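You operate a simulated robot arm through the tools that you are given. There is no shell and no other tool. Be economical: measure what you need, move in short steps, check, and stop when the job is done.

You run a simulated two-armed robot. Do the job below in one go: nothing can be reset, and whatever is moved stays where it is left.

TASK
Lock off the cabinet and take duct cover No. 1 off.
Fine: Main switch off and lock pin in; see that the drives' red charge lamps are dark before you reach in. Leave it locked. Pass the cover from one hand to the other and lay it on the black mat on the control top.

The check looks at the end state, three seconds after you hand in, the way a careful person would. Anything else that was tipped, shoved, dropped, spilled or broken makes it a failure. Lids that push on must go on centred and level and be pressed home; caps that screw on are set level and turned clockwise until they are tight.

THE ROBOT
Two 7-joint arms with two-finger grippers on one trunk, on a base that drives. Base frame: it is fixed to the floor where the robot stands at the start and does not move with it; the origin is under the middle of the robot, x ahead of it, y to its left, z up; the surface under the hand at the start is at about z = 952. Units: mm, rad, N and s.
The left shoulder is at the start at [36, 175, 1253], the right one opposite. With the tool pointing down near the work surface each hand reaches from about 220 to 840 mm from the robot's upright axis, wherever it stands, measured 20 degrees to its own side. Places, roughly: black mat on the control top [300, -400, 1000]; blue duct cover [400, 0, 500]; draw drive [400, 100, 800]; lock pin of the main switch [700, 0, 1000]; red main switch [600, 0, 1000]; upright wire duct [400, -200, 500]. Payload 2.94 kg a hand.
The tool frame of a hand sits at the grasp point between the pads (the TCP): z along the fingers, y along the line on which they close. The tips reach 30 mm beyond it. The gripper opens to 138 mm. The gripper's body begins 109 mm behind the TCP.
Orientation is told as [roll, pitch, yaw] about the base's x, y, z axes, in that order, counted from this pose: with the fingers straight down and closing along the base's y, the tool's x points along the base's -x, its y along +y and its z along -z.

THE INTERFACE
- The arms move only by the tool move_arm. It takes "left_deltas", "right_deltas" or both (then of equal length, played together; a hand with none holds still); each is a list of rows, each a list of 7 numbers: the finger opening in mm, from 0 to 138, then the shift along the base's x, y, z in mm, then the turn, a rotation vector about the base's x, y, z in rad. In form: [[claw, tx, ty, tz, rx, ry, rz], ...]. A call has 1 to 12 rows; each row is the pose to reach, as a shift and turn from the pose commanded when the call began. Each row takes 0.2 s and may step no farther than 50 mm and 0.15 rad from the row before; otherwise, or with a gripper value out of range, the whole call is refused. A pose out of reach is approached as far as the arm can. The call stops where the force on the tool passes 80 N (or 10 N more than at its start, if that is more) or the arm is blocked; 0.2 s more then pass. The fingers move at their own pace and stop on an object; they squeeze with about 21 N. The grip force told is the motor's: it shows also when the fingers shut on nothing. Time passes only in rows, and 0.2 s behind the last, so rows that repeat a pose let the fingers close. It gives the time, the measured TCP pose, the force on the tool (base axes), the opening and the grip force at its end, in the units of the frame above (readings bear some noise), with the torque about the TCP (base axes, N m) and any sound that the robot's microphone picked up.
- Cameras (640 x 400 px; columns grow to the right, rows downward): "scene" is now at [85.7, -19.7, 1726.6]; the picture's right is [-0.19, -0.98, 0.00], its down [-0.81, 0.16, -0.57] and it looks along [0.56, -0.11, -0.82] (base axes); focal length 290 px, centre (320, 200). "left" rides on the left gripper at [71, -19, -146] in its tool frame; the picture's right is [0.26, 0.97, 0.00], its down [-0.85, 0.23, -0.48] and it looks along [-0.46, 0.12, 0.88] (tool axes); focal length 280 px, centre (320, 200). "right" rides on the right gripper at [71, 19, -146] in its tool frame; the picture's right is [-0.26, 0.96, 0.00], its down [-0.85, -0.23, -0.48] and it looks along [-0.46, -0.12, 0.88] (tool axes); focal length 280 px, centre (320, 200). There is no depth. A picture from a camera that has moved, and an enlarged one, comes with that camera's place and axes in the base frame and with its lens. The place of the scene camera against the robot may be out by one fixed shift of up to 12 mm in any direction.
- snapshot(camera): a new picture of that camera. The clock stands still meanwhile.
- move_column(by): slides the trunk up (or, below 0, down) by that many mm; the arms and the scene camera ride with it, the base frame stays. It gives what a move gives, with no picture.
- steer(legs): drives the robot by 1 to 6 legs, each [ahead, turn to the left] in mm and rad, along the robot's own axes; the way and the turn of a leg run together, so that a leg with both is an arc; at most 1500 mm and 3.142 rad a leg. The arms and the cameras ride along, it lands a little off, and it stops where it bumps. It gives what a move gives.
- head_to(pan, tilt): turns the head with the scene camera to pan (to the left, within 2.094 rad either way) and tilt (down, from -0.506 to 1.204), counted from straight ahead of the robot. It gives what a move gives.
- zoom(camera, box): a new picture of the part [left, top, right, bottom] of that camera's present view, enlarged. The clock stands still meanwhile.
- hand_in(): hands the job in; it is judged then, once.

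Work in short steps. Places have to be worked out from the pictures, the camera data and where the tool is seen: move nearer, look again, correct. Check each grasp and each placing, and mend what went wrong. You have 120 turns and 108 pictures in all, those below and enlarged ones among them. Open the grippers and draw the arms clear of the work before you hand the job in, unless the task says otherwise; then end with one line.

The tools are called after "Emit:" by a JSON object that holds its "op" and its "data". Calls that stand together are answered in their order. move_arm: Moves the arms, as the interface text tells. Its arguments: {"type":"object","properties":{"left_deltas":{"type":"array","items":{"type":"array","items":{"type":"number"}}},"right_deltas":{"type":"array","items":{"type":"array","items":{"type":"number"}}}},"required":[]} The other tools are called the same way: move_column (by) slides the trunk up or down; steer (legs) drives the base; head_to (pan, tilt) turns the head that bears the scene camera; snapshot (camera) takes a picture; zoom (camera, box) takes an enlarged picture of a part of a camera's view; hand_in () hands the job in.

At the start:

```text
t: 0.0
left_eef_pos: [655.0, 264.1, 1275.3]
left_tool_rot: [-0.001, 0.002, -0.002]
left_ft_force: [-1.0, -1.2, -0.8]
left_wrist_torque: [0.02, 0.0, -0.01]
left_opening: 138.2
left_grip_force: 0.1
right_eef_pos: [367.2, -228.2, 1258.6]
right_tool_rot: [0.001, 0.001, 0.002]
right_ft_force: [-0.5, 0.5, -0.4]
right_wrist_torque: [0.0, 0.02, -0.04]
right_opening: 137.8
right_grip_force: 0.0
trunk travel left (down, up): [-425.0, 309.0]
robot x, y, heading: [-0.5, 0.8, -0.001]
head pan, tilt: [-0.194, 0.965]
```

scene: 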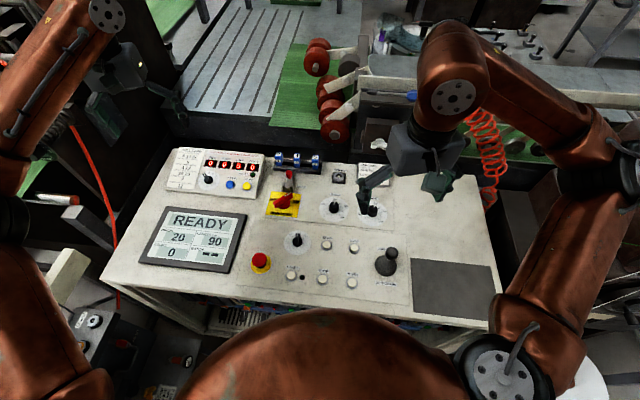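
right: 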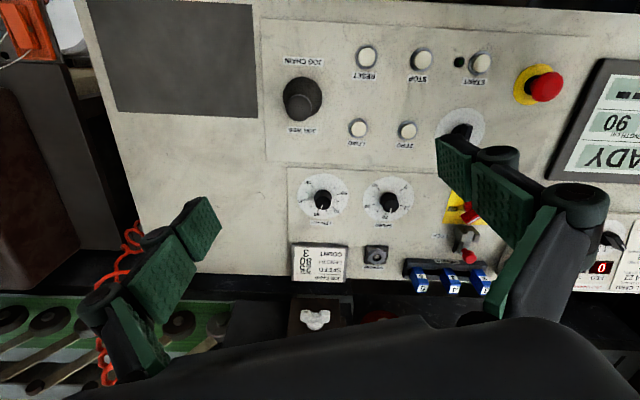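
left: 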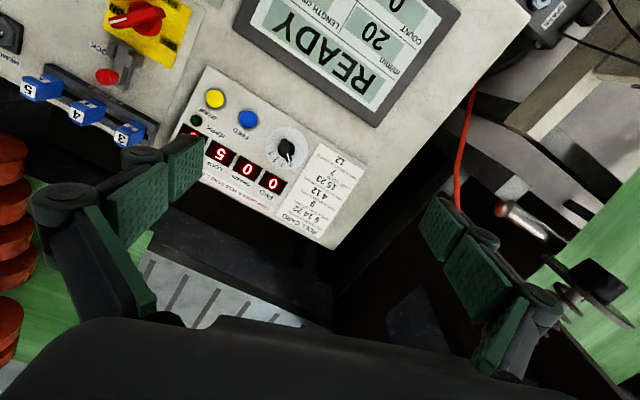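

The red main switch with yellow plate sits mid console, with a red-capped lock pin behind it. I take enlarged looks at them first.

Emit:
{"op": "zoom", "data": {"camera": "scene", "box": [240, 140, 400, 240]}}

Emit:
{"op": "zoom", "data": {"camera": "left", "box": [0, 0, 240, 150]}}

Emit:
{"op": "zoom", "data": {"camera": "right", "box": [380, 150, 540, 300]}}

```text
4.00 times, centred on (320, 190) of scene
camera zoom: at [85.7, -19.7, 1726.6], right [-0.19, -0.98, 0.0], down [-0.81, 0.16, -0.57], along [0.56, -0.11, -0.82], focal length 1160 px, centre (320, 240)
```

zoom: 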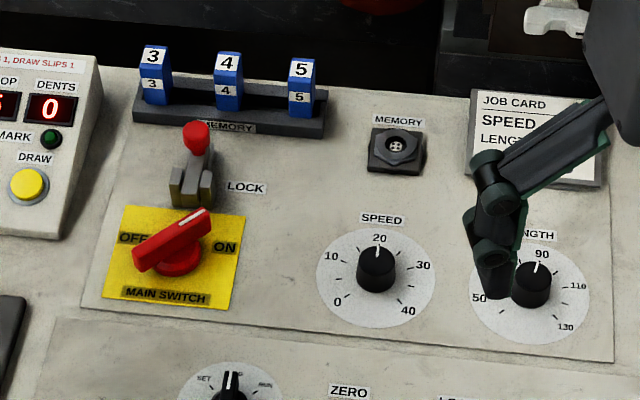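

```text
2.67 times, centred on (120, 75) of left
camera zoom: at [584.7, 244.2, 1420.6], right [-0.26, 0.97, 0.0], down [0.85, 0.23, 0.48], along [0.46, 0.12, -0.88], focal length 748 px, centre (853, 533)
```

zoom: 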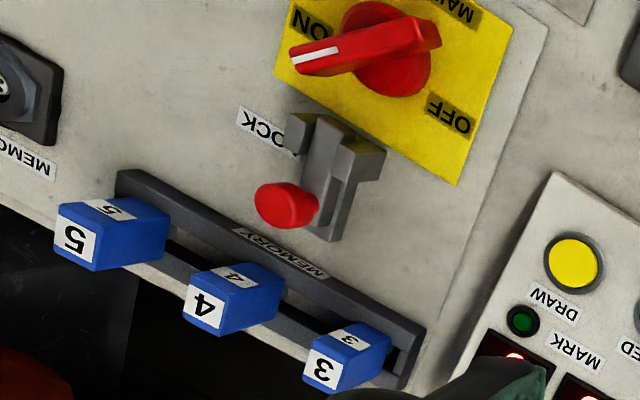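

```text
2.67 times, centred on (460, 225) of right
camera zoom: at [295.7, -209.7, 1404.7], right [0.26, 0.96, 0.0], down [0.85, -0.23, 0.48], along [0.46, -0.12, -0.88], focal length 748 px, centre (-53, 133)
```

zoom: 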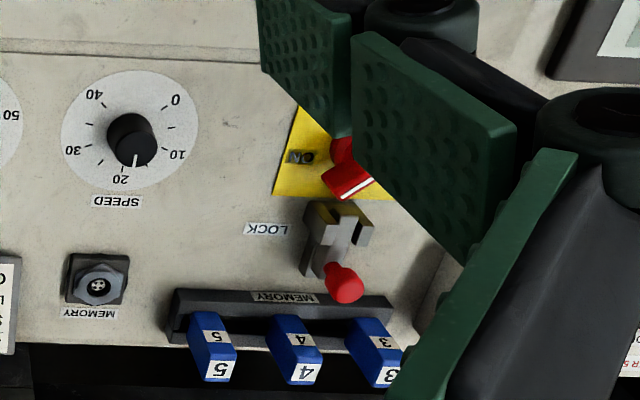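

The switch points at ON (about +x,-y); OFF is a quarter-turn anticlockwise. I estimate the hub at about (620,-9,950). I bring the left hand above it, yawed across the handle, to look closer.

Emit:
{"op": "move_arm", "data": {"left_deltas": [[138, -6, -46, -15, 0, 0, -0.13], [138, -12, -92, -30, 0, 0, -0.26], [138, -18, -138, -45, 0, 0, -0.39], [138, -24, -184, -60, 0, 0, -0.52], [138, -30, -230, -75, 0, 0, -0.65], [138, -35, -274, -90, 0, 0, -0.78], [138, -35, -274, -90, 0, 0, -0.78]]}}

Emit:
{"op": "snapshot", "data": {"camera": "left"}}

Emit:
{"op": "snapshot", "data": {"camera": "right"}}

```text
t: 1.6
left_eef_pos: [621.8, -9.6, 1183.3]
left_tool_rot: [-0.001, -0.001, -0.78]
left_ft_force: [0.0, 0.7, -0.3]
left_wrist_torque: [-0.05, 0.0, -0.01]
left_opening: 138.2
left_grip_force: 0.1
right_eef_pos: [366.9, -227.4, 1259.3]
right_tool_rot: [-0.001, -0.001, -0.001]
right_ft_force: [0.2, 0.2, 0.0]
right_wrist_torque: [-0.06, -0.02, 0.01]
right_opening: 138.1
right_grip_force: 0.1
trunk travel left (down, up): [-425.0, 309.0]
robot x, y, heading: [1.1, 0.9, 0.001]
head pan, tilt: [-0.194, 0.965]
```

```text
101 pictures are left
camera left: at [557.6, 25.2, 1329.9], right [0.49, 0.87, 0.0], down [0.77, -0.43, 0.48], along [0.41, -0.24, -0.88], focal length 280 px, centre (320, 200)
```

left: 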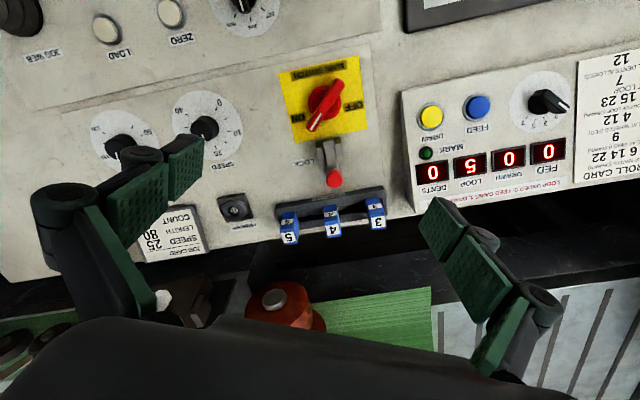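

```text
100 pictures are left
camera right: at [295.6, -208.4, 1405.0], right [0.26, 0.96, 0.0], down [0.85, -0.23, 0.48], along [0.46, -0.13, -0.88], focal length 280 px, centre (320, 200)
```

right: 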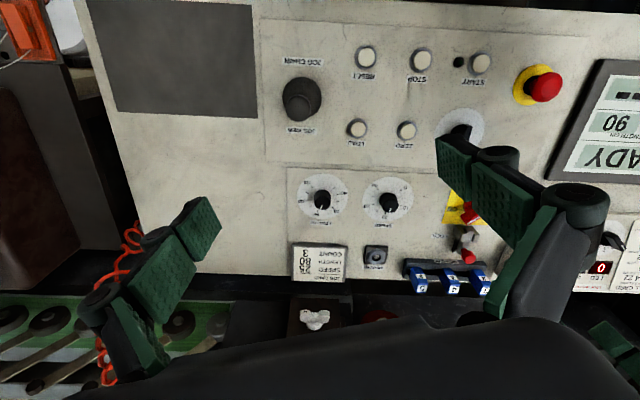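

I enlarge the left view for exact switch and pin positions.

Emit:
{"op": "zoom", "data": {"camera": "left", "box": [250, 50, 410, 250]}}

```text
2.00 times, centred on (330, 150) of left
camera zoom: at [557.6, 25.2, 1329.9], right [0.49, 0.87, 0.0], down [0.77, -0.43, 0.48], along [0.41, -0.24, -0.88], focal length 561 px, centre (300, 300)
```

zoom: 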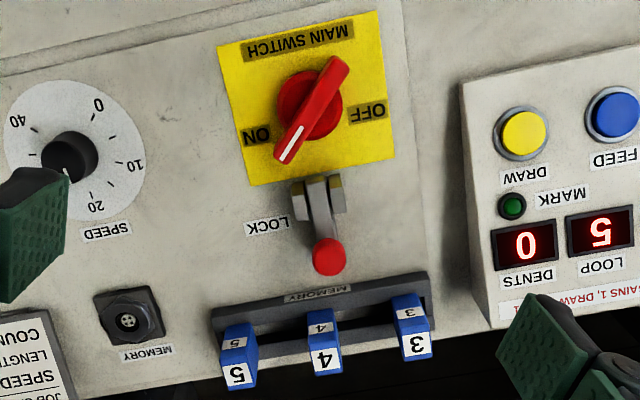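

The console is yawed about -19°; handle centre ≈ (611,-1), top ≈ z 993, bar at -59°. The lock knob is at ≈ (695,-34,996). I turn the left hand to yaw -1.03 and come down to TCP z≈1060 for a check.

Emit:
{"op": "move_arm", "data": {"left_deltas": [[110, -5, 4, -40, 0, 0, -0.12], [80, -11, 8, -85, 0, 0, -0.25], [70, -11, 8, -123, 0, 0, -0.25], [70, -11, 8, -123, 0, 0, -0.25]]}}

Emit:
{"op": "snapshot", "data": {"camera": "left"}}

Emit:
{"op": "snapshot", "data": {"camera": "scene"}}

```text
t: 2.6
left_eef_pos: [608.8, -4.2, 1061.9]
left_tool_rot: [-0.001, 0.001, -1.031]
left_ft_force: [0.0, -0.2, 0.8]
left_wrist_torque: [0.03, -0.02, 0.01]
left_opening: 70.1
left_grip_force: 0.1
right_eef_pos: [366.2, -229.4, 1259.2]
right_tool_rot: [0.001, 0.001, 0.0]
right_ft_force: [-0.6, -0.4, -0.2]
right_wrist_torque: [0.02, 0.0, 0.02]
right_opening: 138.2
right_grip_force: 0.1
trunk travel left (down, up): [-425.0, 309.0]
robot x, y, heading: [2.1, 0.9, -0.001]
head pan, tilt: [-0.194, 0.965]
```

```text
98 pictures are left
camera left: at [554.9, 47.5, 1206.5], right [0.69, 0.72, 0.0], down [0.63, -0.61, 0.48], along [0.34, -0.33, -0.88], focal length 280 px, centre (320, 200)
```

left: 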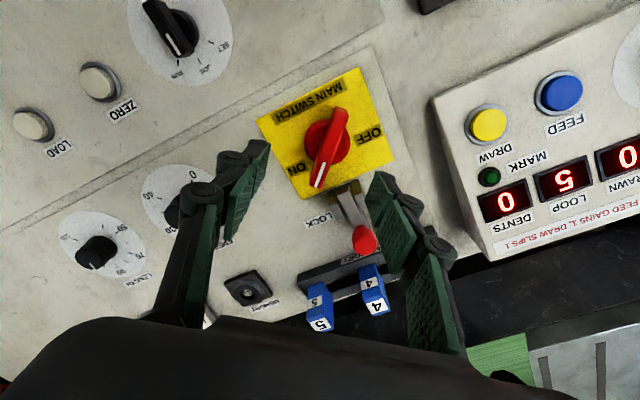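

```text
97 pictures are left
camera scene: at [85.0, -19.6, 1726.7], right [-0.19, -0.98, 0.0], down [-0.81, 0.16, -0.57], along [0.56, -0.11, -0.82], focal length 290 px, centre (320, 200)
```

scene: 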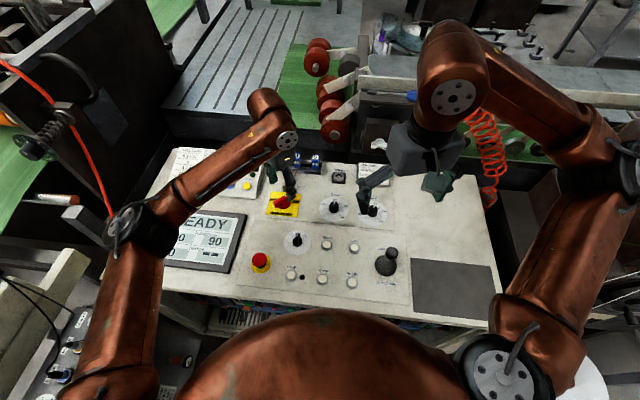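

Bar is ~7 mm off to the tool's +y side. I shift, trim yaw and descend to TCP z≈1000, watching force.

Emit:
{"op": "move_arm", "data": {"left_deltas": [[70, 5, 5, 0, 0, 0, -0.06], [70, 5, 5, -30, 0, 0, -0.06], [70, 5, 5, -50, 0, 0, -0.06], [70, 5, 5, -64, 0, 0, -0.06], [70, 5, 5, -64, 0, 0, -0.06]]}}

Emit:
{"op": "snapshot", "data": {"camera": "left"}}

```text
t: 3.8
left_eef_pos: [613.7, 1.9, 998.1]
left_tool_rot: [0.0, 0.001, -1.092]
left_ft_force: [0.9, 0.5, -0.3]
left_wrist_torque: [0.02, -0.02, -0.03]
left_opening: 70.1
left_grip_force: 0.1
right_eef_pos: [368.5, -228.6, 1258.7]
right_tool_rot: [0.0, -0.001, 0.002]
right_ft_force: [0.4, -0.3, -0.4]
right_wrist_torque: [-0.02, 0.0, -0.02]
right_opening: 138.0
right_grip_force: 0.1
trunk travel left (down, up): [-425.0, 309.0]
robot x, y, heading: [0.2, 0.7, 0.002]
head pan, tilt: [-0.194, 0.965]
```

```text
96 pictures are left
camera left: at [563.0, 56.6, 1143.0], right [0.73, 0.68, 0.0], down [0.6, -0.65, 0.48], along [0.32, -0.35, -0.88], focal length 280 px, centre (320, 200)
```

left: 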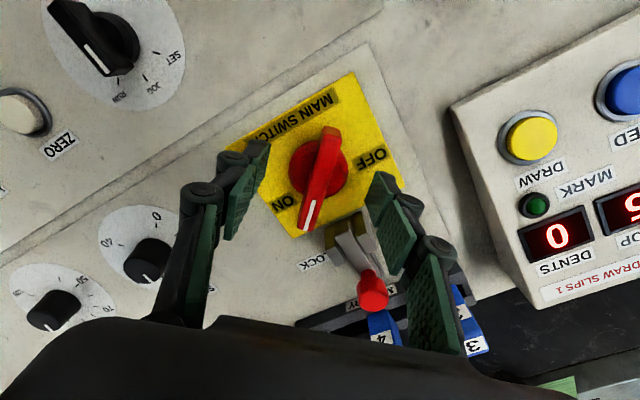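

Aligned over the handle. I close on it gently after 6 mm more descent.

Emit:
{"op": "move_arm", "data": {"left_deltas": [[70, 0, 0, -6, 0, 0, 0], [0, 0, 0, -6, 0, 0, 0], [0, 0, 0, -6, 0, 0, 0], [0, 0, 0, -6, 0, 0, 0], [0, 0, 0, -6, 0, 0, 0], [0, 0, 0, -6, 0, 0, 0]]}}

Emit:
{"op": "snapshot", "data": {"camera": "left"}}

```text
t: 5.2
left_eef_pos: [613.0, 1.7, 991.8]
left_tool_rot: [0.001, 0.001, -1.092]
left_ft_force: [-3.7, -3.0, 3.5]
left_wrist_torque: [-0.04, 0.13, -0.06]
left_opening: 11.9
left_grip_force: 38.7
right_eef_pos: [365.2, -229.3, 1259.3]
right_tool_rot: [0.001, 0.001, 0.0]
right_ft_force: [-0.1, 0.2, 0.5]
right_wrist_torque: [-0.02, -0.03, -0.02]
right_opening: 137.9
right_grip_force: 0.1
trunk travel left (down, up): [-425.0, 309.0]
robot x, y, heading: [0.2, 0.3, -0.001]
head pan, tilt: [-0.194, 0.965]
```

```text
95 pictures are left
camera left: at [562.7, 56.0, 1137.1], right [0.74, 0.68, 0.0], down [0.6, -0.65, 0.48], along [0.32, -0.35, -0.88], focal length 280 px, centre (320, 200)
```

left: 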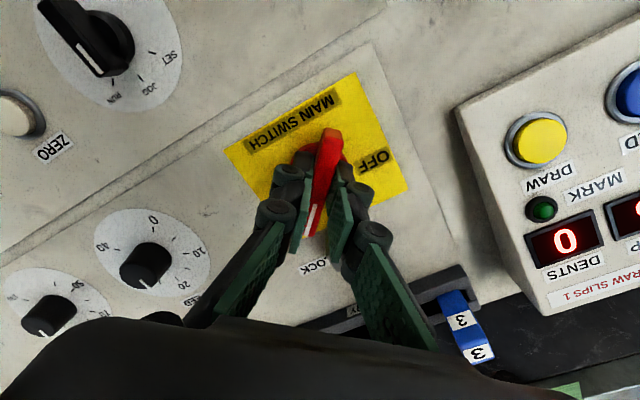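

Handle gripped (11.9 mm). I turn anticlockwise in steps.

Emit:
{"op": "move_arm", "data": {"left_deltas": [[0, 0, 0, 0, 0, 0, 0.14], [0, 0, 0, 0, 0, 0, 0.28], [0, 0, 0, 0, 0, 0, 0.42], [0, 0, 0, 0, 0, 0, 0.56], [0, 0, 0, 0, 0, 0, 0.7]]}}

Emit:
{"op": "snapshot", "data": {"camera": "left"}}

```text
t: 6.4
left_eef_pos: [611.5, 0.6, 991.7]
left_tool_rot: [0.0, 0.005, -0.391]
left_ft_force: [-22.7, -5.7, -4.9]
left_wrist_torque: [-0.4, -0.07, 0.0]
left_opening: 11.7
left_grip_force: 38.5
right_eef_pos: [364.8, -230.0, 1258.2]
right_tool_rot: [0.004, -0.003, 0.0]
right_ft_force: [-0.1, 0.5, 0.2]
right_wrist_torque: [0.0, -0.01, -0.01]
right_opening: 137.9
right_grip_force: 0.0
trunk travel left (down, up): [-425.0, 309.0]
robot x, y, heading: [2.2, -1.6, 0.002]
head pan, tilt: [-0.194, 0.965]
```

```text
94 pictures are left
camera left: at [538.9, 10.0, 1137.2], right [0.12, 0.99, 0.0], down [0.87, -0.11, 0.47], along [0.47, -0.06, -0.88], focal length 280 px, centre (320, 200)
```

left: 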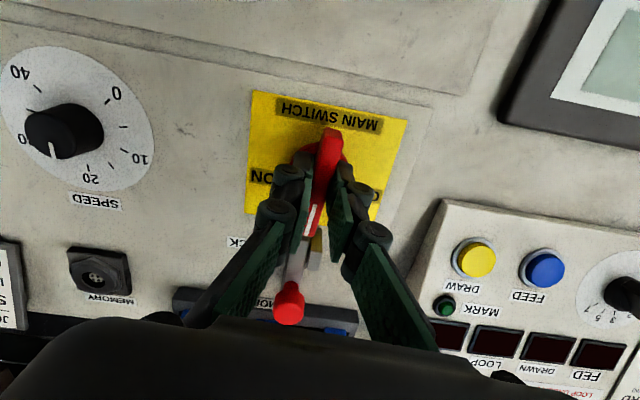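

The displays have gone dark, and I feel a -x side load, so I shift 4 mm that way and continue to turn toward OFF.

Emit:
{"op": "move_arm", "data": {"left_deltas": [[0, -4, -1, 0, 0, 0, 0.14], [0, -4, -1, 0, 0, 0, 0.28], [0, -4, -1, 0, 0, 0, 0.42], [0, -4, -1, 0, 0, 0, 0.56]]}}

Emit:
{"op": "snapshot", "data": {"camera": "left"}}

```text
t: 7.4
left_eef_pos: [611.8, -0.5, 991.4]
left_tool_rot: [-0.001, 0.001, 0.171]
left_ft_force: [-0.9, -9.9, -6.9]
left_wrist_torque: [-0.19, -0.55, -0.04]
left_opening: 11.9
left_grip_force: 38.9
right_eef_pos: [366.6, -229.7, 1257.6]
right_tool_rot: [0.002, 0.001, -0.001]
right_ft_force: [0.9, -0.5, 0.3]
right_wrist_torque: [-0.05, -0.01, -0.04]
right_opening: 137.7
right_grip_force: 0.1
trunk travel left (down, up): [-425.0, 309.0]
robot x, y, heading: [1.8, 1.9, -0.003]
head pan, tilt: [-0.194, 0.965]
```

```text
93 pictures are left
camera left: at [544.6, -31.5, 1137.0], right [-0.42, 0.91, 0.0], down [0.8, 0.37, 0.48], along [0.43, 0.2, -0.88], focal length 280 px, centre (320, 200)
```

left: 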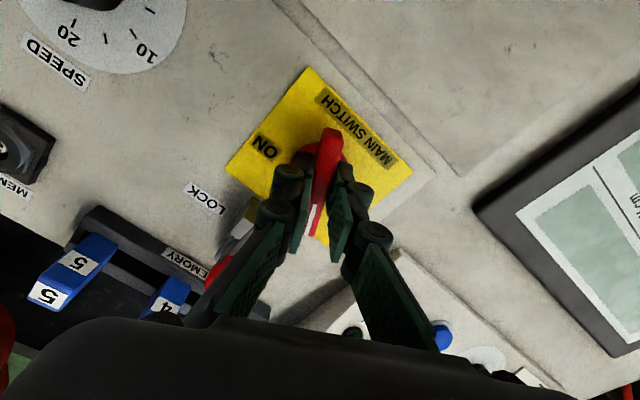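

Torque about z is still low; pointer about +29° in console frame. I continue in small steps to find the OFF stop.

Emit:
{"op": "move_arm", "data": {"left_deltas": [[0, 0, -1, 0, 0, 0, 0.1], [0, 0, -1, 0, 0, 0, 0.2], [0, 0, -1, 0, 0, 0, 0.3], [0, 0, -1, 0, 0, 0, 0.3]]}}

Emit:
{"op": "snapshot", "data": {"camera": "left"}}

```text
t: 8.4
left_eef_pos: [611.1, 0.0, 990.4]
left_tool_rot: [0.0, 0.001, 0.471]
left_ft_force: [0.7, -10.8, -9.3]
left_wrist_torque: [0.12, -0.87, -0.03]
left_opening: 11.5
left_grip_force: 38.7
right_eef_pos: [366.2, -230.7, 1258.4]
right_tool_rot: [0.001, 0.004, 0.0]
right_ft_force: [-0.5, 0.5, 0.3]
right_wrist_torque: [-0.03, 0.0, -0.01]
right_opening: 138.0
right_grip_force: 0.1
trunk travel left (down, up): [-425.0, 309.0]
robot x, y, heading: [0.9, -1.1, -0.001]
head pan, tilt: [-0.194, 0.965]
```

```text
92 pictures are left
camera left: at [557.2, -50.5, 1137.1], right [-0.67, 0.74, 0.0], down [0.65, 0.59, 0.48], along [0.35, 0.32, -0.88], focal length 280 px, centre (320, 200)
```

left: 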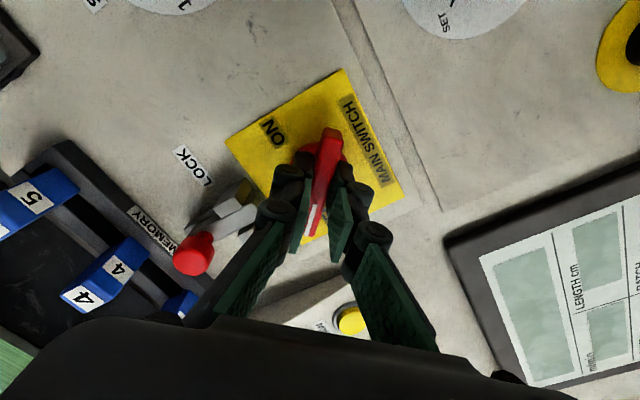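

Turned 89.6°. I nudge 0.1 further to feel for a stop.

Emit:
{"op": "move_arm", "data": {"left_deltas": [[0, 0, 0, 0, 0, 0, 0.05], [0, 0, 0, 0, 0, 0, 0.1]]}}

Emit:
{"op": "zoom", "data": {"camera": "left", "box": [160, 60, 440, 280]}}

```text
t: 9.0
left_eef_pos: [610.7, -1.7, 992.9]
left_tool_rot: [0.0, 0.002, 0.57]
left_ft_force: [0.1, -9.1, -8.7]
left_wrist_torque: [-0.33, 0.25, -1.15]
left_opening: 13.2
left_grip_force: 40.5
right_eef_pos: [368.2, -230.2, 1258.0]
right_tool_rot: [0.001, 0.001, -0.002]
right_ft_force: [0.0, 0.2, 0.2]
right_wrist_torque: [-0.01, 0.0, 0.02]
right_opening: 138.0
right_grip_force: 0.0
trunk travel left (down, up): [-425.0, 309.0]
robot x, y, heading: [-2.4, -1.3, -0.003]
head pan, tilt: [-0.194, 0.965]
```

```text
1.82 times, centred on (300, 170) of left
camera zoom: at [562.4, -55.6, 1137.5], right [-0.74, 0.67, 0.0], down [0.59, 0.65, 0.47], along [0.32, 0.35, -0.88], focal length 510 px, centre (356, 254)
```

zoom: 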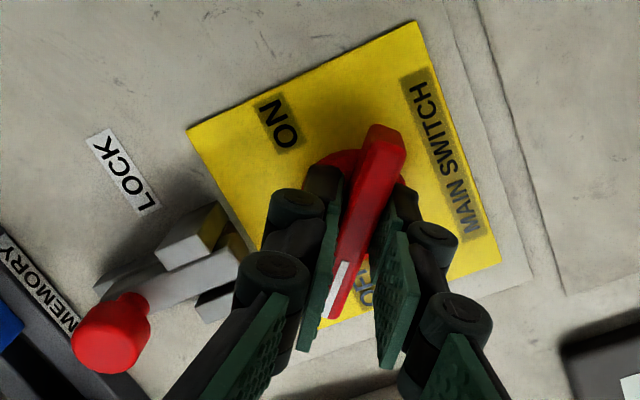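

Torque -1.15 N·m and the pads being pried: the OFF stop is reached. I ease back, release, and lift clear.

Emit:
{"op": "move_arm", "data": {"left_deltas": [[0, 0, 0, 0, 0, 0, -0.06], [60, 0, 0, 0, 0, 0, -0.06], [60, 0, 0, 0, 0, 0, -0.06], [60, 0, 0, 0, 0, 0, -0.06], [60, 0, 0, 30, 0, 0, -0.06], [60, 0, 0, 70, 0, 0, -0.06]]}}

Emit:
{"op": "snapshot", "data": {"camera": "left"}}

```text
t: 10.4
left_eef_pos: [610.0, -2.1, 1061.6]
left_tool_rot: [0.004, 0.0, 0.51]
left_ft_force: [-0.1, 0.6, 0.1]
left_wrist_torque: [0.01, -0.02, -0.02]
left_opening: 60.2
left_grip_force: 0.0
right_eef_pos: [366.9, -229.0, 1258.7]
right_tool_rot: [-0.001, -0.001, 0.0]
right_ft_force: [0.6, 0.0, -0.7]
right_wrist_torque: [0.01, 0.01, 0.0]
right_opening: 137.8
right_grip_force: 0.1
trunk travel left (down, up): [-425.0, 309.0]
robot x, y, heading: [0.7, -0.9, 0.002]
head pan, tilt: [-0.194, 0.965]
```

```text
90 pictures are left
camera left: at [558.5, -52.3, 1206.9], right [-0.7, 0.71, 0.0], down [0.63, 0.62, 0.48], along [0.34, 0.33, -0.88], focal length 280 px, centre (320, 200)
```

left: 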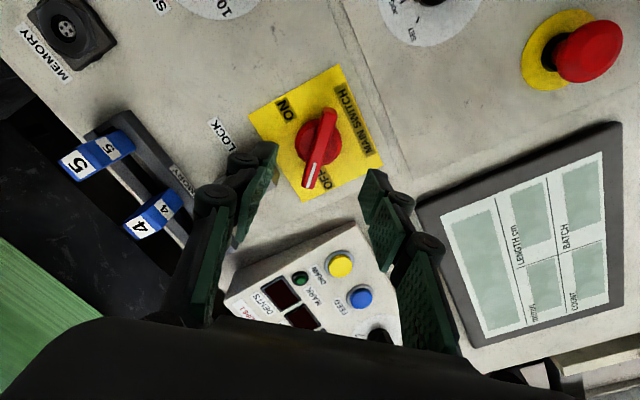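

Switch reads OFF and the panel is dark. Next I look at the lock pin from the side, turning the left hand to look along +y.

Emit:
{"op": "move_arm", "data": {"left_deltas": [[60, 10, -15, 10, 0, 0, 0.14], [60, 20, -30, 15, 0, 0, 0.28], [60, 30, -45, 20, 0, 0, 0.42], [60, 40, -60, 20, 0, 0, 0.56], [60, 50, -70, 20, 0, 0, 0.7], [60, 60, -80, 20, 0, 0, 0.84], [60, 70, -90, 20, 0, 0, 0.98], [60, 75, -98, 20, 0, 0, 1.06], [60, 75, -98, 20, 0, 0, 1.06]]}}

Emit:
{"op": "move_arm", "data": {"left_deltas": [[60, 0, 0, 0, 0.14, 0, 0], [60, 0, 0, 0, 0.28, 0, 0], [60, 0, 0, 0, 0.42, 0, 0], [60, 0, 0, 0, 0.5, 0, 0], [60, 0, 0, 0, 0.5, 0, 0]]}}

Emit:
{"op": "snapshot", "data": {"camera": "left"}}

```text
t: 12.4
left_eef_pos: [684.9, -98.0, 1083.8]
left_tool_rot: [-0.002, 0.0, 1.571]
left_ft_force: [-0.6, 0.1, -1.1]
left_wrist_torque: [-0.05, -0.02, 0.0]
left_opening: 59.8
left_grip_force: 0.0
right_eef_pos: [366.9, -229.3, 1257.8]
right_tool_rot: [0.0, 0.001, 0.0]
right_ft_force: [-0.2, 0.4, 0.0]
right_wrist_torque: [0.01, 0.01, -0.02]
right_opening: 137.9
right_grip_force: 0.1
trunk travel left (down, up): [-425.0, 309.0]
robot x, y, heading: [-0.8, 0.5, -0.0]
head pan, tilt: [-0.194, 0.965]
```

```text
t: 13.6
left_eef_pos: [639.8, -87.7, 1064.9]
left_tool_rot: [0.001, -0.503, 1.571]
left_ft_force: [-0.2, -0.9, -0.4]
left_wrist_torque: [0.03, -0.01, 0.03]
left_opening: 60.0
left_grip_force: 0.0
left hand out of reach, approached as far as the arm can: row 2, 3, 4, 5
right_eef_pos: [368.3, -229.3, 1256.7]
right_tool_rot: [0.002, -0.001, 0.001]
right_ft_force: [1.1, -1.0, 0.2]
right_wrist_torque: [0.06, 0.03, -0.01]
right_opening: 137.9
right_grip_force: 0.0
trunk travel left (down, up): [-425.0, 309.0]
robot x, y, heading: [0.1, 0.8, -0.0]
head pan, tilt: [-0.194, 0.965]
```

```text
89 pictures are left
camera left: at [659.3, -219.0, 1157.5], right [-0.97, -0.23, -0.13], down [-0.23, 0.52, 0.83], along [-0.13, 0.83, -0.55], focal length 280 px, centre (320, 200)
```

left: 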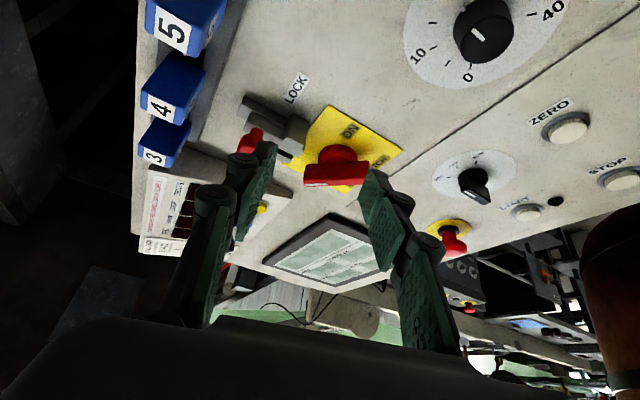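

Emit:
{"op": "zoom", "data": {"camera": "left", "box": [220, 70, 420, 200]}}

```text
3.08 times, centred on (320, 135) of left
camera zoom: at [659.3, -219.0, 1157.5], right [-0.97, -0.23, -0.13], down [-0.23, 0.52, 0.83], along [-0.13, 0.83, -0.55], focal length 863 px, centre (320, 400)
```

zoom: 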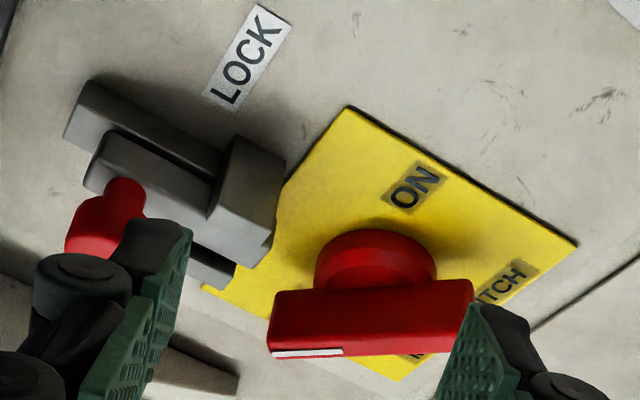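

It is a slider with a red knob at its far end, running between two guide blocks toward the switch. I'll grip the knob from above with yaw -0.33 and slide it toward the switch. First I untilt and rise.

Emit:
{"op": "move_arm", "data": {"left_deltas": [[60, 5, 0, 20, -0.14, 0, 0], [60, 10, 0, 40, -0.28, 0, 0], [60, 20, 0, 50, -0.42, 0, 0], [60, 20, 0, 50, -0.5, 0, 0]]}}

Emit:
{"op": "move_arm", "data": {"left_deltas": [[60, 0, 5, 0, 0, 0, -0.14], [60, 2, 10, 0, 0, 0, -0.28], [60, 4, 15, 0, 0, 0, -0.42], [60, 6, 20, 0, 0, 0, -0.56], [60, 10, 25, 0, 0, 0, -0.7], [60, 14, 30, 0, 0, 0, -0.84], [60, 18, 35, 0, 0, 0, -0.98], [60, 22, 40, 0, 0, 0, -1.12], [60, 26, 45, 0, 0, 0, -1.26], [60, 30, 50, 0, 0, 0, -1.4], [60, 33, 54, 0, 0, 0, -1.54], [60, 35, 54, 0, 0, 0, -1.68]]}}

```text
t: 14.6
left_eef_pos: [658.5, -85.9, 1114.6]
left_tool_rot: [-0.001, 0.001, 1.572]
left_ft_force: [-0.3, -0.1, 0.3]
left_wrist_torque: [0.0, -0.04, 0.02]
left_opening: 59.9
left_grip_force: 0.0
right_eef_pos: [366.5, -228.0, 1258.6]
right_tool_rot: [-0.001, 0.001, 0.0]
right_ft_force: [0.5, 0.3, 0.0]
right_wrist_torque: [-0.01, -0.02, -0.02]
right_opening: 138.0
right_grip_force: 0.2
trunk travel left (down, up): [-425.0, 309.0]
robot x, y, heading: [-1.7, -1.5, -0.002]
head pan, tilt: [-0.194, 0.965]
```

```text
t: 17.2
left_eef_pos: [693.7, -31.6, 1113.2]
left_tool_rot: [0.0, 0.002, -0.114]
left_ft_force: [-0.1, -0.3, -0.2]
left_wrist_torque: [0.03, 0.02, 0.0]
left_opening: 60.1
left_grip_force: 0.0
right_eef_pos: [366.9, -228.4, 1259.9]
right_tool_rot: [0.001, -0.001, 0.0]
right_ft_force: [0.0, -0.2, -0.5]
right_wrist_torque: [0.0, 0.01, -0.03]
right_opening: 138.1
right_grip_force: 0.0
trunk travel left (down, up): [-425.0, 309.0]
robot x, y, heading: [4.2, 0.9, 0.001]
head pan, tilt: [-0.194, 0.965]
```

Finish the yaw to -0.33 and drop to z≈1070, then check alignment.

Emit:
{"op": "move_arm", "data": {"left_deltas": [[60, 1, -2, -20, 0, 0, -0.13], [60, 1, -2, -43, 0, 0, -0.22], [60, 1, -2, -43, 0, 0, -0.22]]}}

Emit:
{"op": "snapshot", "data": {"camera": "left"}}

```text
t: 18.0
left_eef_pos: [693.2, -32.1, 1069.4]
left_tool_rot: [0.0, -0.001, -0.332]
left_ft_force: [0.3, -0.2, 0.1]
left_wrist_torque: [0.03, 0.01, 0.0]
left_opening: 60.0
left_grip_force: 0.1
right_eef_pos: [366.3, -230.2, 1259.1]
right_tool_rot: [0.001, 0.0, 0.001]
right_ft_force: [0.0, -0.3, 0.7]
right_wrist_torque: [-0.02, 0.0, -0.02]
right_opening: 138.0
right_grip_force: 0.1
trunk travel left (down, up): [-425.0, 309.0]
robot x, y, heading: [1.0, -1.8, 0.0]
head pan, tilt: [-0.194, 0.965]
```

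```text
87 pictures are left
camera left: at [620.3, -27.8, 1214.6], right [0.07, 1.0, 0.0], down [0.88, -0.06, 0.48], along [0.47, -0.03, -0.88], focal length 280 px, centre (320, 200)
```

left: 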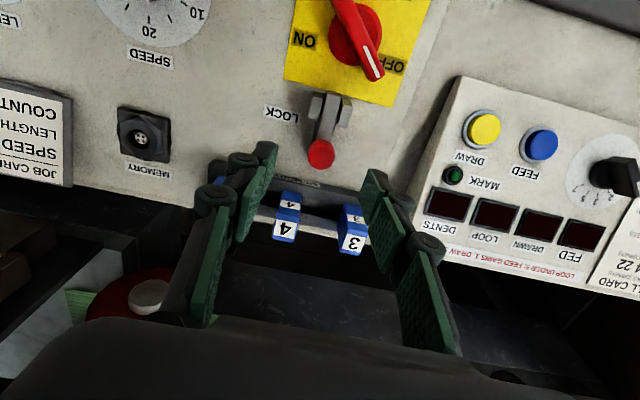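

Knob is on the hand's axis. I descend to TCP z≈1012 with 50 mm opening and look.

Emit:
{"op": "move_arm", "data": {"left_deltas": [[50, 2, -1, -30, 0, 0, 0], [50, 2, -1, -50, 0, 0, 0], [50, 2, -1, -58, 0, 0, 0], [50, 2, -1, -58, 0, 0, 0]]}}

Emit:
{"op": "snapshot", "data": {"camera": "left"}}

```text
t: 19.0
left_eef_pos: [696.7, -35.5, 1011.3]
left_tool_rot: [0.001, 0.0, -0.33]
left_ft_force: [-0.4, 0.6, -0.3]
left_wrist_torque: [-0.03, -0.03, -0.01]
left_opening: 50.0
left_grip_force: 0.0
right_eef_pos: [367.1, -228.1, 1258.9]
right_tool_rot: [-0.002, -0.001, 0.0]
right_ft_force: [-1.1, 0.0, 0.4]
right_wrist_torque: [-0.02, 0.02, -0.01]
right_opening: 138.0
right_grip_force: 0.1
trunk travel left (down, up): [-425.0, 309.0]
robot x, y, heading: [1.3, 1.8, 0.0]
head pan, tilt: [-0.194, 0.965]
```

```text
86 pictures are left
camera left: at [624.5, -30.5, 1157.0], right [0.07, 1.0, 0.0], down [0.88, -0.06, 0.48], along [0.47, -0.03, -0.88], focal length 280 px, centre (320, 200)
```

left: 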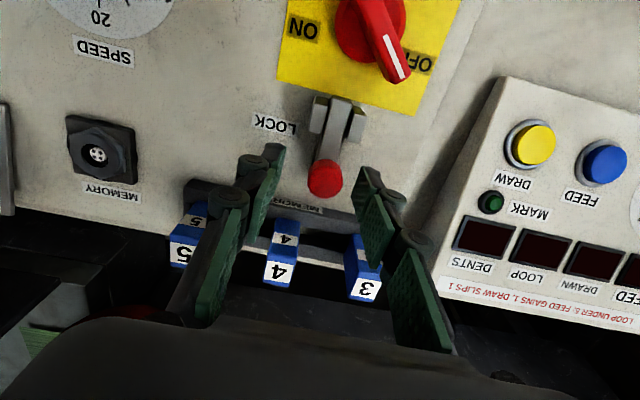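

Knob sits between the tips; I close on it and check.

Emit:
{"op": "move_arm", "data": {"left_deltas": [[0, 0, 2, -3, 0, 0, 0], [0, 0, 2, -3, 0, 0, 0], [0, 0, 2, -3, 0, 0, 0], [0, 0, 2, -3, 0, 0, 0]]}}

Emit:
{"op": "zoom", "data": {"camera": "left", "box": [220, 60, 440, 240]}}

```text
t: 20.0
left_eef_pos: [697.4, -33.1, 1006.3]
left_tool_rot: [-0.001, 0.002, -0.331]
left_ft_force: [0.7, 2.0, -3.1]
left_wrist_torque: [0.05, -0.04, -0.01]
left_opening: 20.2
left_grip_force: 45.5
right_eef_pos: [367.0, -229.0, 1257.7]
right_tool_rot: [-0.001, 0.0, 0.0]
right_ft_force: [-0.6, -0.3, -1.0]
right_wrist_torque: [-0.04, -0.01, 0.0]
right_opening: 137.9
right_grip_force: 0.1
trunk travel left (down, up): [-425.0, 309.0]
robot x, y, heading: [-1.6, -0.6, 0.001]
head pan, tilt: [-0.194, 0.965]
```

```text
2.22 times, centred on (330, 150) of left
camera zoom: at [624.8, -28.1, 1153.4], right [0.06, 1.0, 0.0], down [0.88, -0.06, 0.47], along [0.47, -0.03, -0.88], focal length 623 px, centre (298, 311)
```

zoom: 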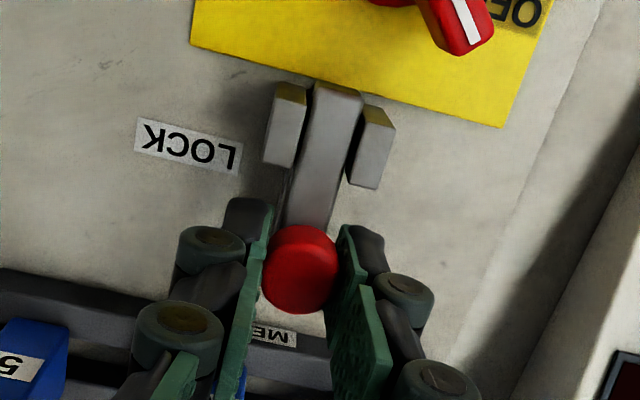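

Gripped at 20 mm. I slide it toward the switch along (-0.95,0.33).

Emit:
{"op": "move_arm", "data": {"left_deltas": [[0, -5.7, 2, 0, 0, 0, 0], [0, -11.4, 3.9, 0, 0, 0, 0], [0, -17, 5.8, 0, 0, 0, 0], [0, -22.7, 7.8, 0, 0, 0, 0]]}}

Emit:
{"op": "snapshot", "data": {"camera": "left"}}

```text
t: 21.0
left_eef_pos: [673.6, -25.2, 1007.8]
left_tool_rot: [-0.002, 0.003, -0.332]
left_ft_force: [0.2, 0.9, -10.8]
left_wrist_torque: [-0.15, -0.26, -0.08]
left_opening: 20.1
left_grip_force: 45.1
right_eef_pos: [368.2, -229.6, 1258.6]
right_tool_rot: [0.0, 0.002, -0.001]
right_ft_force: [-0.3, 0.5, -0.1]
right_wrist_torque: [-0.01, 0.01, -0.01]
right_opening: 138.0
right_grip_force: 0.1
trunk travel left (down, up): [-425.0, 309.0]
robot x, y, heading: [-1.0, -1.5, -0.0]
head pan, tilt: [-0.194, 0.965]
```

```text
84 pictures are left
camera left: at [600.8, -20.0, 1153.5], right [0.07, 1.0, 0.0], down [0.88, -0.06, 0.47], along [0.47, -0.03, -0.88], focal length 280 px, centre (320, 200)
```

left: 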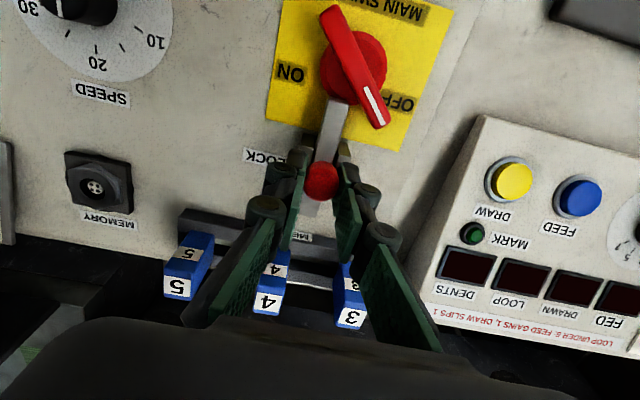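

The bolt slides in and reaches the hub; I go on in small steps to feel for its end stop.

Emit:
{"op": "move_arm", "data": {"left_deltas": [[0, -3.8, 1.3, 0, 0, 0, 0], [0, -7.6, 2.6, 0, 0, 0, 0], [0, -7.6, 2.6, 0, 0, 0, 0]]}}

Emit:
{"op": "zoom", "data": {"camera": "left", "box": [220, 0, 440, 240]}}

```text
t: 21.8
left_eef_pos: [669.9, -22.3, 1008.2]
left_tool_rot: [0.001, -0.002, -0.331]
left_ft_force: [22.9, -4.3, -8.4]
left_wrist_torque: [-0.28, -1.05, -0.04]
left_opening: 19.9
left_grip_force: 44.8
right_eef_pos: [370.3, -230.0, 1258.4]
right_tool_rot: [0.0, 0.003, 0.002]
right_ft_force: [-0.8, 0.0, -0.7]
right_wrist_torque: [-0.01, 0.03, 0.0]
right_opening: 138.0
right_grip_force: 0.1
trunk travel left (down, up): [-425.0, 309.0]
robot x, y, heading: [-1.6, 0.4, -0.003]
head pan, tilt: [-0.194, 0.965]
```

```text
1.67 times, centred on (330, 120) of left
camera zoom: at [596.9, -18.9, 1153.3], right [0.07, 1.0, 0.0], down [0.88, -0.06, 0.48], along [0.48, -0.03, -0.88], focal length 467 px, centre (303, 333)
```

zoom: 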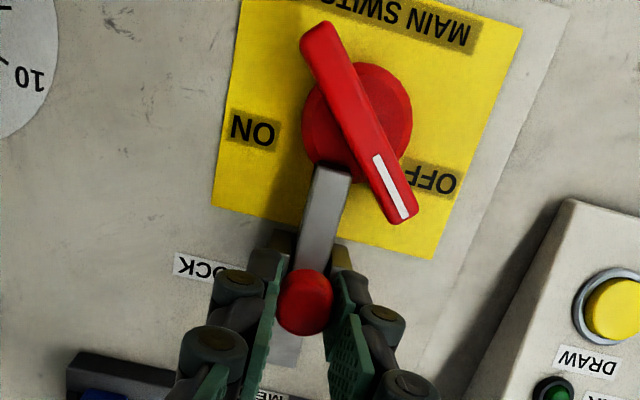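

Stopped at 29.5 mm travel with 23 N – end stop. I release, lift, and inspect.

Emit:
{"op": "move_arm", "data": {"left_deltas": [[0, 4, -1.4, 0, 0, 0, 0], [50, 4, -1.4, 0, 0, 0, 0], [50, 4, -1.4, 0, 0, 0, 0], [50, 4, -1.4, 25, 0, 0, 0], [60, 4, -1.4, 60, 0, 0, 0], [60, 4, 20, 100, 0, 0, 0], [60, 4, 50, 140, 0, 0, 0]]}}

Emit:
{"op": "zoom", "data": {"camera": "left", "box": [180, 40, 420, 240]}}

Emit:
{"op": "zoom", "data": {"camera": "scene", "box": [220, 140, 380, 240]}}

```text
t: 23.4
left_eef_pos: [670.0, 29.5, 1146.1]
left_tool_rot: [-0.001, 0.001, -0.331]
left_ft_force: [0.3, -0.8, 0.2]
left_wrist_torque: [-0.03, -0.03, -0.01]
left_opening: 60.2
left_grip_force: 0.0
right_eef_pos: [365.4, -227.0, 1258.4]
right_tool_rot: [0.001, -0.001, 0.0]
right_ft_force: [0.4, 0.6, -0.3]
right_wrist_torque: [-0.02, -0.02, -0.03]
right_opening: 137.9
right_grip_force: 0.0
trunk travel left (down, up): [-425.0, 309.0]
robot x, y, heading: [-1.5, -0.0, -0.002]
head pan, tilt: [-0.194, 0.965]
```

```text
2.00 times, centred on (300, 140) of left
camera zoom: at [595.8, 34.0, 1292.0], right [0.07, 1.0, 0.0], down [0.88, -0.06, 0.47], along [0.47, -0.03, -0.88], focal length 561 px, centre (360, 320)
```

zoom: 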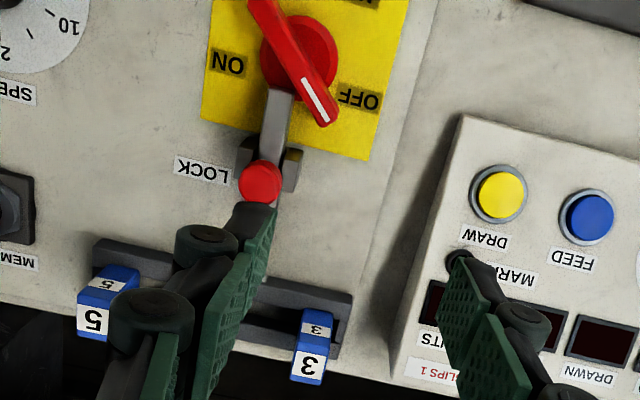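

```text
4.00 times, centred on (300, 190) of scene
camera zoom: at [84.7, -18.4, 1726.7], right [-0.19, -0.98, 0.0], down [-0.81, 0.16, -0.57], along [0.56, -0.11, -0.82], focal length 1160 px, centre (400, 240)
```

zoom: 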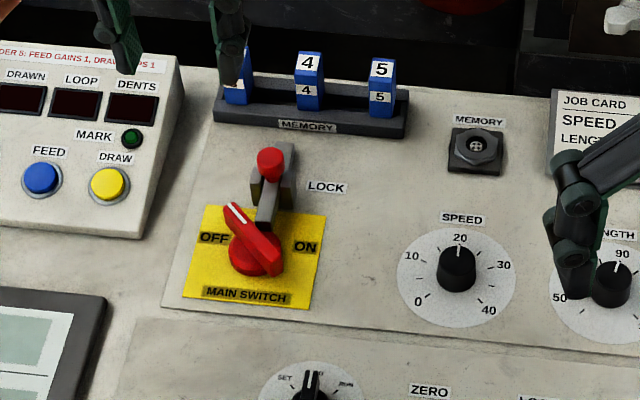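

Switch is OFF with the bolt in. Before backing off I look behind and to both sides of the robot.

Emit:
{"op": "head_to", "data": {"pan": 2.09, "tilt": 0.6}}

Emit:
{"op": "snapshot", "data": {"camera": "scene"}}

Emit:
{"op": "head_to", "data": {"pan": -2.09, "tilt": 0.6}}

Emit:
{"op": "snapshot", "data": {"camera": "scene"}}

```text
t: 25.5
left_eef_pos: [668.6, 26.9, 1143.9]
left_tool_rot: [-0.001, 0.0, -0.33]
left_ft_force: [-0.3, 0.5, 0.3]
left_wrist_torque: [0.0, 0.01, 0.02]
left_opening: 59.9
left_grip_force: 0.0
right_eef_pos: [367.0, -229.8, 1260.1]
right_tool_rot: [0.002, 0.002, 0.0]
right_ft_force: [-0.5, -0.2, 0.1]
right_wrist_torque: [0.0, -0.03, 0.0]
right_opening: 138.2
right_grip_force: 0.1
trunk travel left (down, up): [-425.0, 309.0]
robot x, y, heading: [1.9, -0.2, 0.001]
head pan, tilt: [2.089, 0.6]
```

```text
80 pictures are left
camera scene: at [-28.4, 70.4, 1756.1], right [0.87, 0.49, 0.0], down [0.28, -0.49, -0.83], along [-0.41, 0.72, -0.56], focal length 290 px, centre (320, 200)
```

scene: 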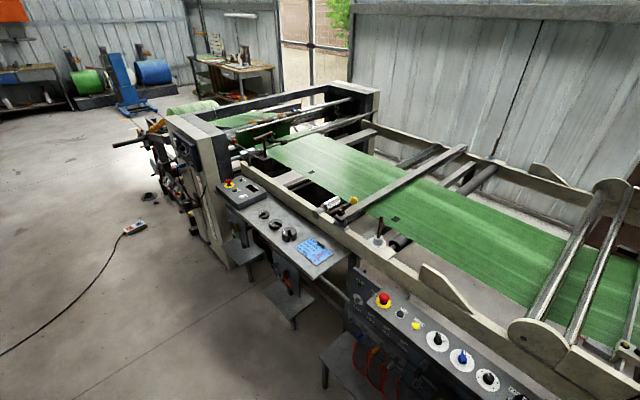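

```text
t: 28.9
left_eef_pos: [669.3, 27.2, 1145.2]
left_tool_rot: [0.001, 0.002, -0.33]
left_ft_force: [-0.1, 0.3, -0.3]
left_wrist_torque: [0.01, 0.01, 0.02]
left_opening: 60.1
left_grip_force: 0.1
right_eef_pos: [366.9, -228.9, 1258.0]
right_tool_rot: [0.0, 0.0, -0.001]
right_ft_force: [-0.5, -0.1, -0.6]
right_wrist_torque: [-0.02, -0.01, 0.04]
right_opening: 138.0
right_grip_force: 0.0
trunk travel left (down, up): [-425.0, 309.0]
robot x, y, heading: [1.4, -0.1, -0.003]
head pan, tilt: [-2.089, 0.6]
```

```text
79 pictures are left
camera scene: at [-28.5, -83.2, 1756.1], right [-0.87, 0.5, 0.0], down [0.28, 0.49, -0.83], along [-0.41, -0.72, -0.56], focal length 290 px, centre (320, 200)
```

scene: 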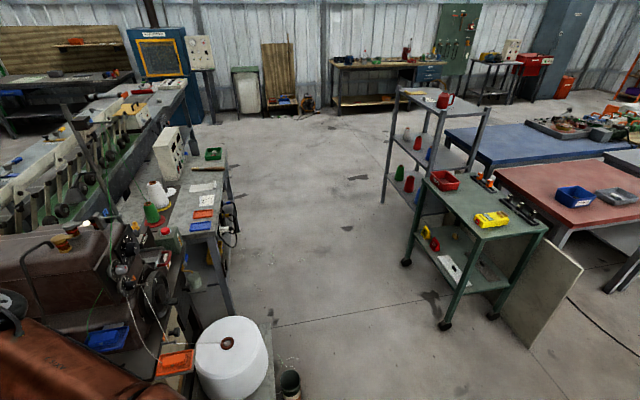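

Behind is clear for at least half a metre. I drive back 450 mm and look at the cabinet.

Emit:
{"op": "steer", "data": {"legs": [[-450, 0]]}}

Emit:
{"op": "head_to", "data": {"pan": -0.15, "tilt": 0.9}}

Emit:
{"op": "snapshot", "data": {"camera": "scene"}}

```text
t: 31.6
left_eef_pos: [222.2, 24.7, 1146.4]
left_tool_rot: [0.0, 0.0, -0.34]
left_ft_force: [0.0, 0.3, -0.4]
left_wrist_torque: [0.0, -0.01, 0.03]
left_opening: 60.0
left_grip_force: 0.0
right_eef_pos: [-83.1, -229.6, 1259.0]
right_tool_rot: [0.001, 0.001, -0.01]
right_ft_force: [-0.1, 0.2, 0.5]
right_wrist_torque: [0.04, -0.03, -0.01]
right_opening: 137.9
right_grip_force: 0.1
trunk travel left (down, up): [-425.0, 309.0]
robot x, y, heading: [-449.8, 4.6, -0.011]
head pan, tilt: [-2.089, 0.6]
```

```text
t: 33.5
left_eef_pos: [221.5, 23.8, 1146.6]
left_tool_rot: [-0.001, 0.001, -0.34]
left_ft_force: [-0.5, 0.0, 0.6]
left_wrist_torque: [0.02, 0.0, -0.02]
left_opening: 59.8
left_grip_force: 0.0
right_eef_pos: [-83.4, -231.0, 1257.9]
right_tool_rot: [0.0, 0.002, -0.01]
right_ft_force: [0.2, 0.5, -0.5]
right_wrist_torque: [0.0, -0.01, 0.02]
right_opening: 138.2
right_grip_force: 0.0
trunk travel left (down, up): [-425.0, 309.0]
robot x, y, heading: [-445.2, -0.9, -0.01]
head pan, tilt: [-0.15, 0.901]
```

```text
78 pictures are left
camera scene: at [-358.2, -16.0, 1731.3], right [-0.16, -0.99, 0.0], down [-0.77, 0.13, -0.62], along [0.61, -0.1, -0.78], focal length 290 px, centre (320, 200)
```

scene: 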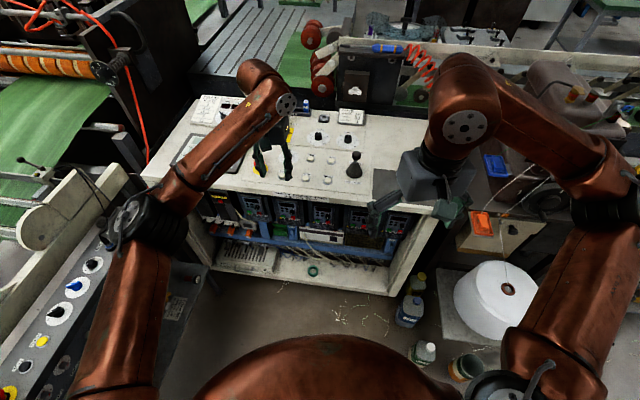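

The cabinet front is open. I zoom in on it.

Emit:
{"op": "zoom", "data": {"camera": "scene", "box": [190, 170, 450, 310]}}

```text
2.46 times, centred on (320, 240) of scene
camera zoom: at [-358.2, -16.0, 1731.3], right [-0.16, -0.99, 0.0], down [-0.77, 0.13, -0.62], along [0.61, -0.1, -0.78], focal length 714 px, centre (320, 102)
```

zoom: 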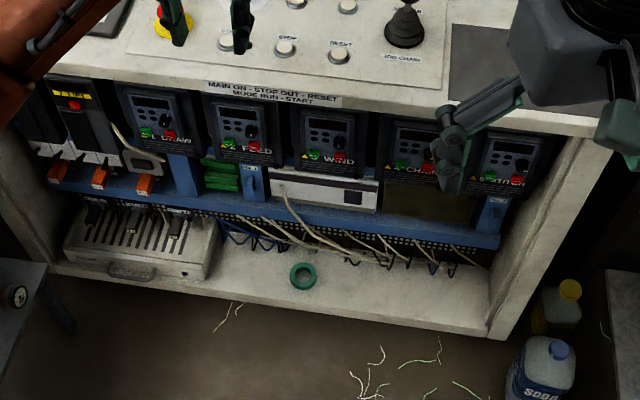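

I need a low frontal view. First I draw the left hand back, then turn to face the cabinet squarely (heading ≈ -0.33), and back a little more.

Emit:
{"op": "move_arm", "data": {"left_deltas": [[60, -45, 20, 0, 0, 0, 0.1], [60, -90, 40, 0, 0, 0, 0.2], [60, -135, 70, 0, 0, 0, 0.33], [60, -180, 100, 0, 0, 0, 0.33], [60, -225, 120, 0, 0, 0, 0.33], [60, -260, 140, 0, 0, 0, 0.33]]}}

Emit:
{"op": "steer", "data": {"legs": [[0, -0.32], [-250, 0]]}}

Emit:
{"op": "move_column", "data": {"by": -420}}

Emit:
{"op": "head_to", "data": {"pan": 0.1, "tilt": 0.6}}

Emit:
{"op": "snapshot", "data": {"camera": "scene"}}

```text
refused: row 3 steps farther than a row can; nothing moved
```

```text
t: 35.9
left_eef_pos: [81.0, -141.6, 1134.4]
left_tool_rot: [0.001, 0.017, -0.65]
left_ft_force: [-2.3, 1.0, 2.9]
left_wrist_torque: [-0.11, -0.26, 0.02]
left_opening: 59.9
left_grip_force: 0.1
right_eef_pos: [-288.3, -293.8, 1248.3]
right_tool_rot: [-0.002, 0.027, -0.325]
right_ft_force: [-1.1, 0.4, 0.9]
right_wrist_torque: [-0.05, -0.11, -0.04]
right_opening: 137.8
right_grip_force: 0.0
trunk travel left (down, up): [-425.0, 309.0]
robot x, y, heading: [-587.1, 47.8, -0.322]
head pan, tilt: [-0.15, 0.901]
stopped in leg 2: the robot was blocked; the commanded pose is now the measured one
```

```text
refused: -420 is not a number from -400 to 400
```

```text
t: 36.7
left_eef_pos: [164.9, -98.1, 1097.6]
left_tool_rot: [-0.152, 0.133, -0.492]
left_ft_force: [1.4, 0.2, 0.0]
left_wrist_torque: [-0.04, 0.05, 0.0]
left_opening: 59.9
left_grip_force: 0.1
right_eef_pos: [-252.4, -301.1, 1279.3]
right_tool_rot: [0.088, -0.054, -0.392]
right_ft_force: [-0.3, 0.3, 0.9]
right_wrist_torque: [-0.01, 0.03, 0.05]
right_opening: 137.9
right_grip_force: 0.0
trunk travel left (down, up): [-425.0, 309.0]
robot x, y, heading: [-591.8, 46.8, -0.318]
head pan, tilt: [0.099, 0.6]
```

```text
76 pictures are left
camera scene: at [-300.4, -43.0, 1752.3], right [-0.22, -0.98, -0.01], down [-0.64, 0.15, -0.76], along [0.74, -0.16, -0.66], focal length 290 px, centre (320, 200)
```

scene: 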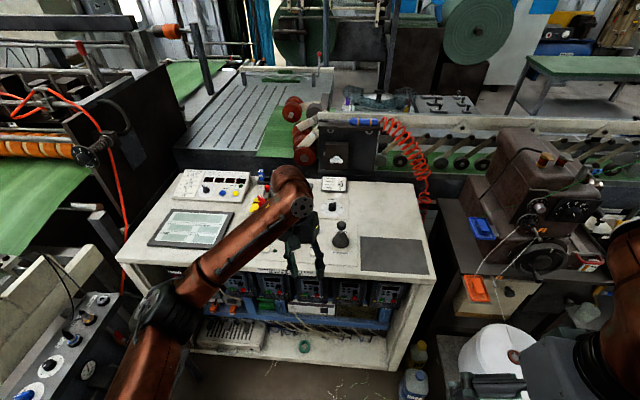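

That back-up was blocked, and the readings look like the robot rocked forward. I let a moment pass without motion and look behind again.

Emit:
{"op": "head_to", "data": {"pan": 2.09, "tilt": 0.9}}

Emit:
{"op": "snapshot", "data": {"camera": "scene"}}

```text
t: 38.6
left_eef_pos: [52.7, -120.0, 1149.0]
left_tool_rot: [-0.032, -0.01, -0.574]
left_ft_force: [0.4, 0.2, 0.1]
left_wrist_torque: [0.05, 0.11, -0.05]
left_opening: 60.1
left_grip_force: 0.1
right_eef_pos: [-350.7, -276.0, 1257.6]
right_tool_rot: [-0.012, -0.03, -0.33]
right_ft_force: [0.8, 0.0, -1.6]
right_wrist_torque: [0.03, 0.12, 0.02]
right_opening: 138.0
right_grip_force: 0.1
trunk travel left (down, up): [-425.0, 309.0]
robot x, y, heading: [-588.7, 48.7, -0.324]
head pan, tilt: [2.089, 0.901]
```

```text
75 pictures are left
camera scene: at [-544.3, 96.9, 1735.7], right [0.98, 0.19, -0.02], down [0.14, -0.76, -0.63], along [-0.14, 0.62, -0.77], focal length 290 px, centre (320, 200)
```

scene: 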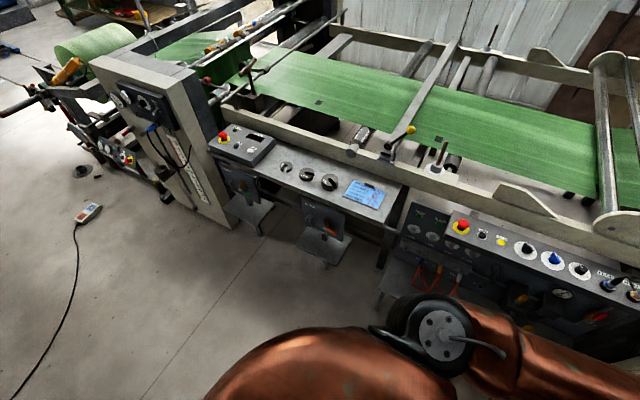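

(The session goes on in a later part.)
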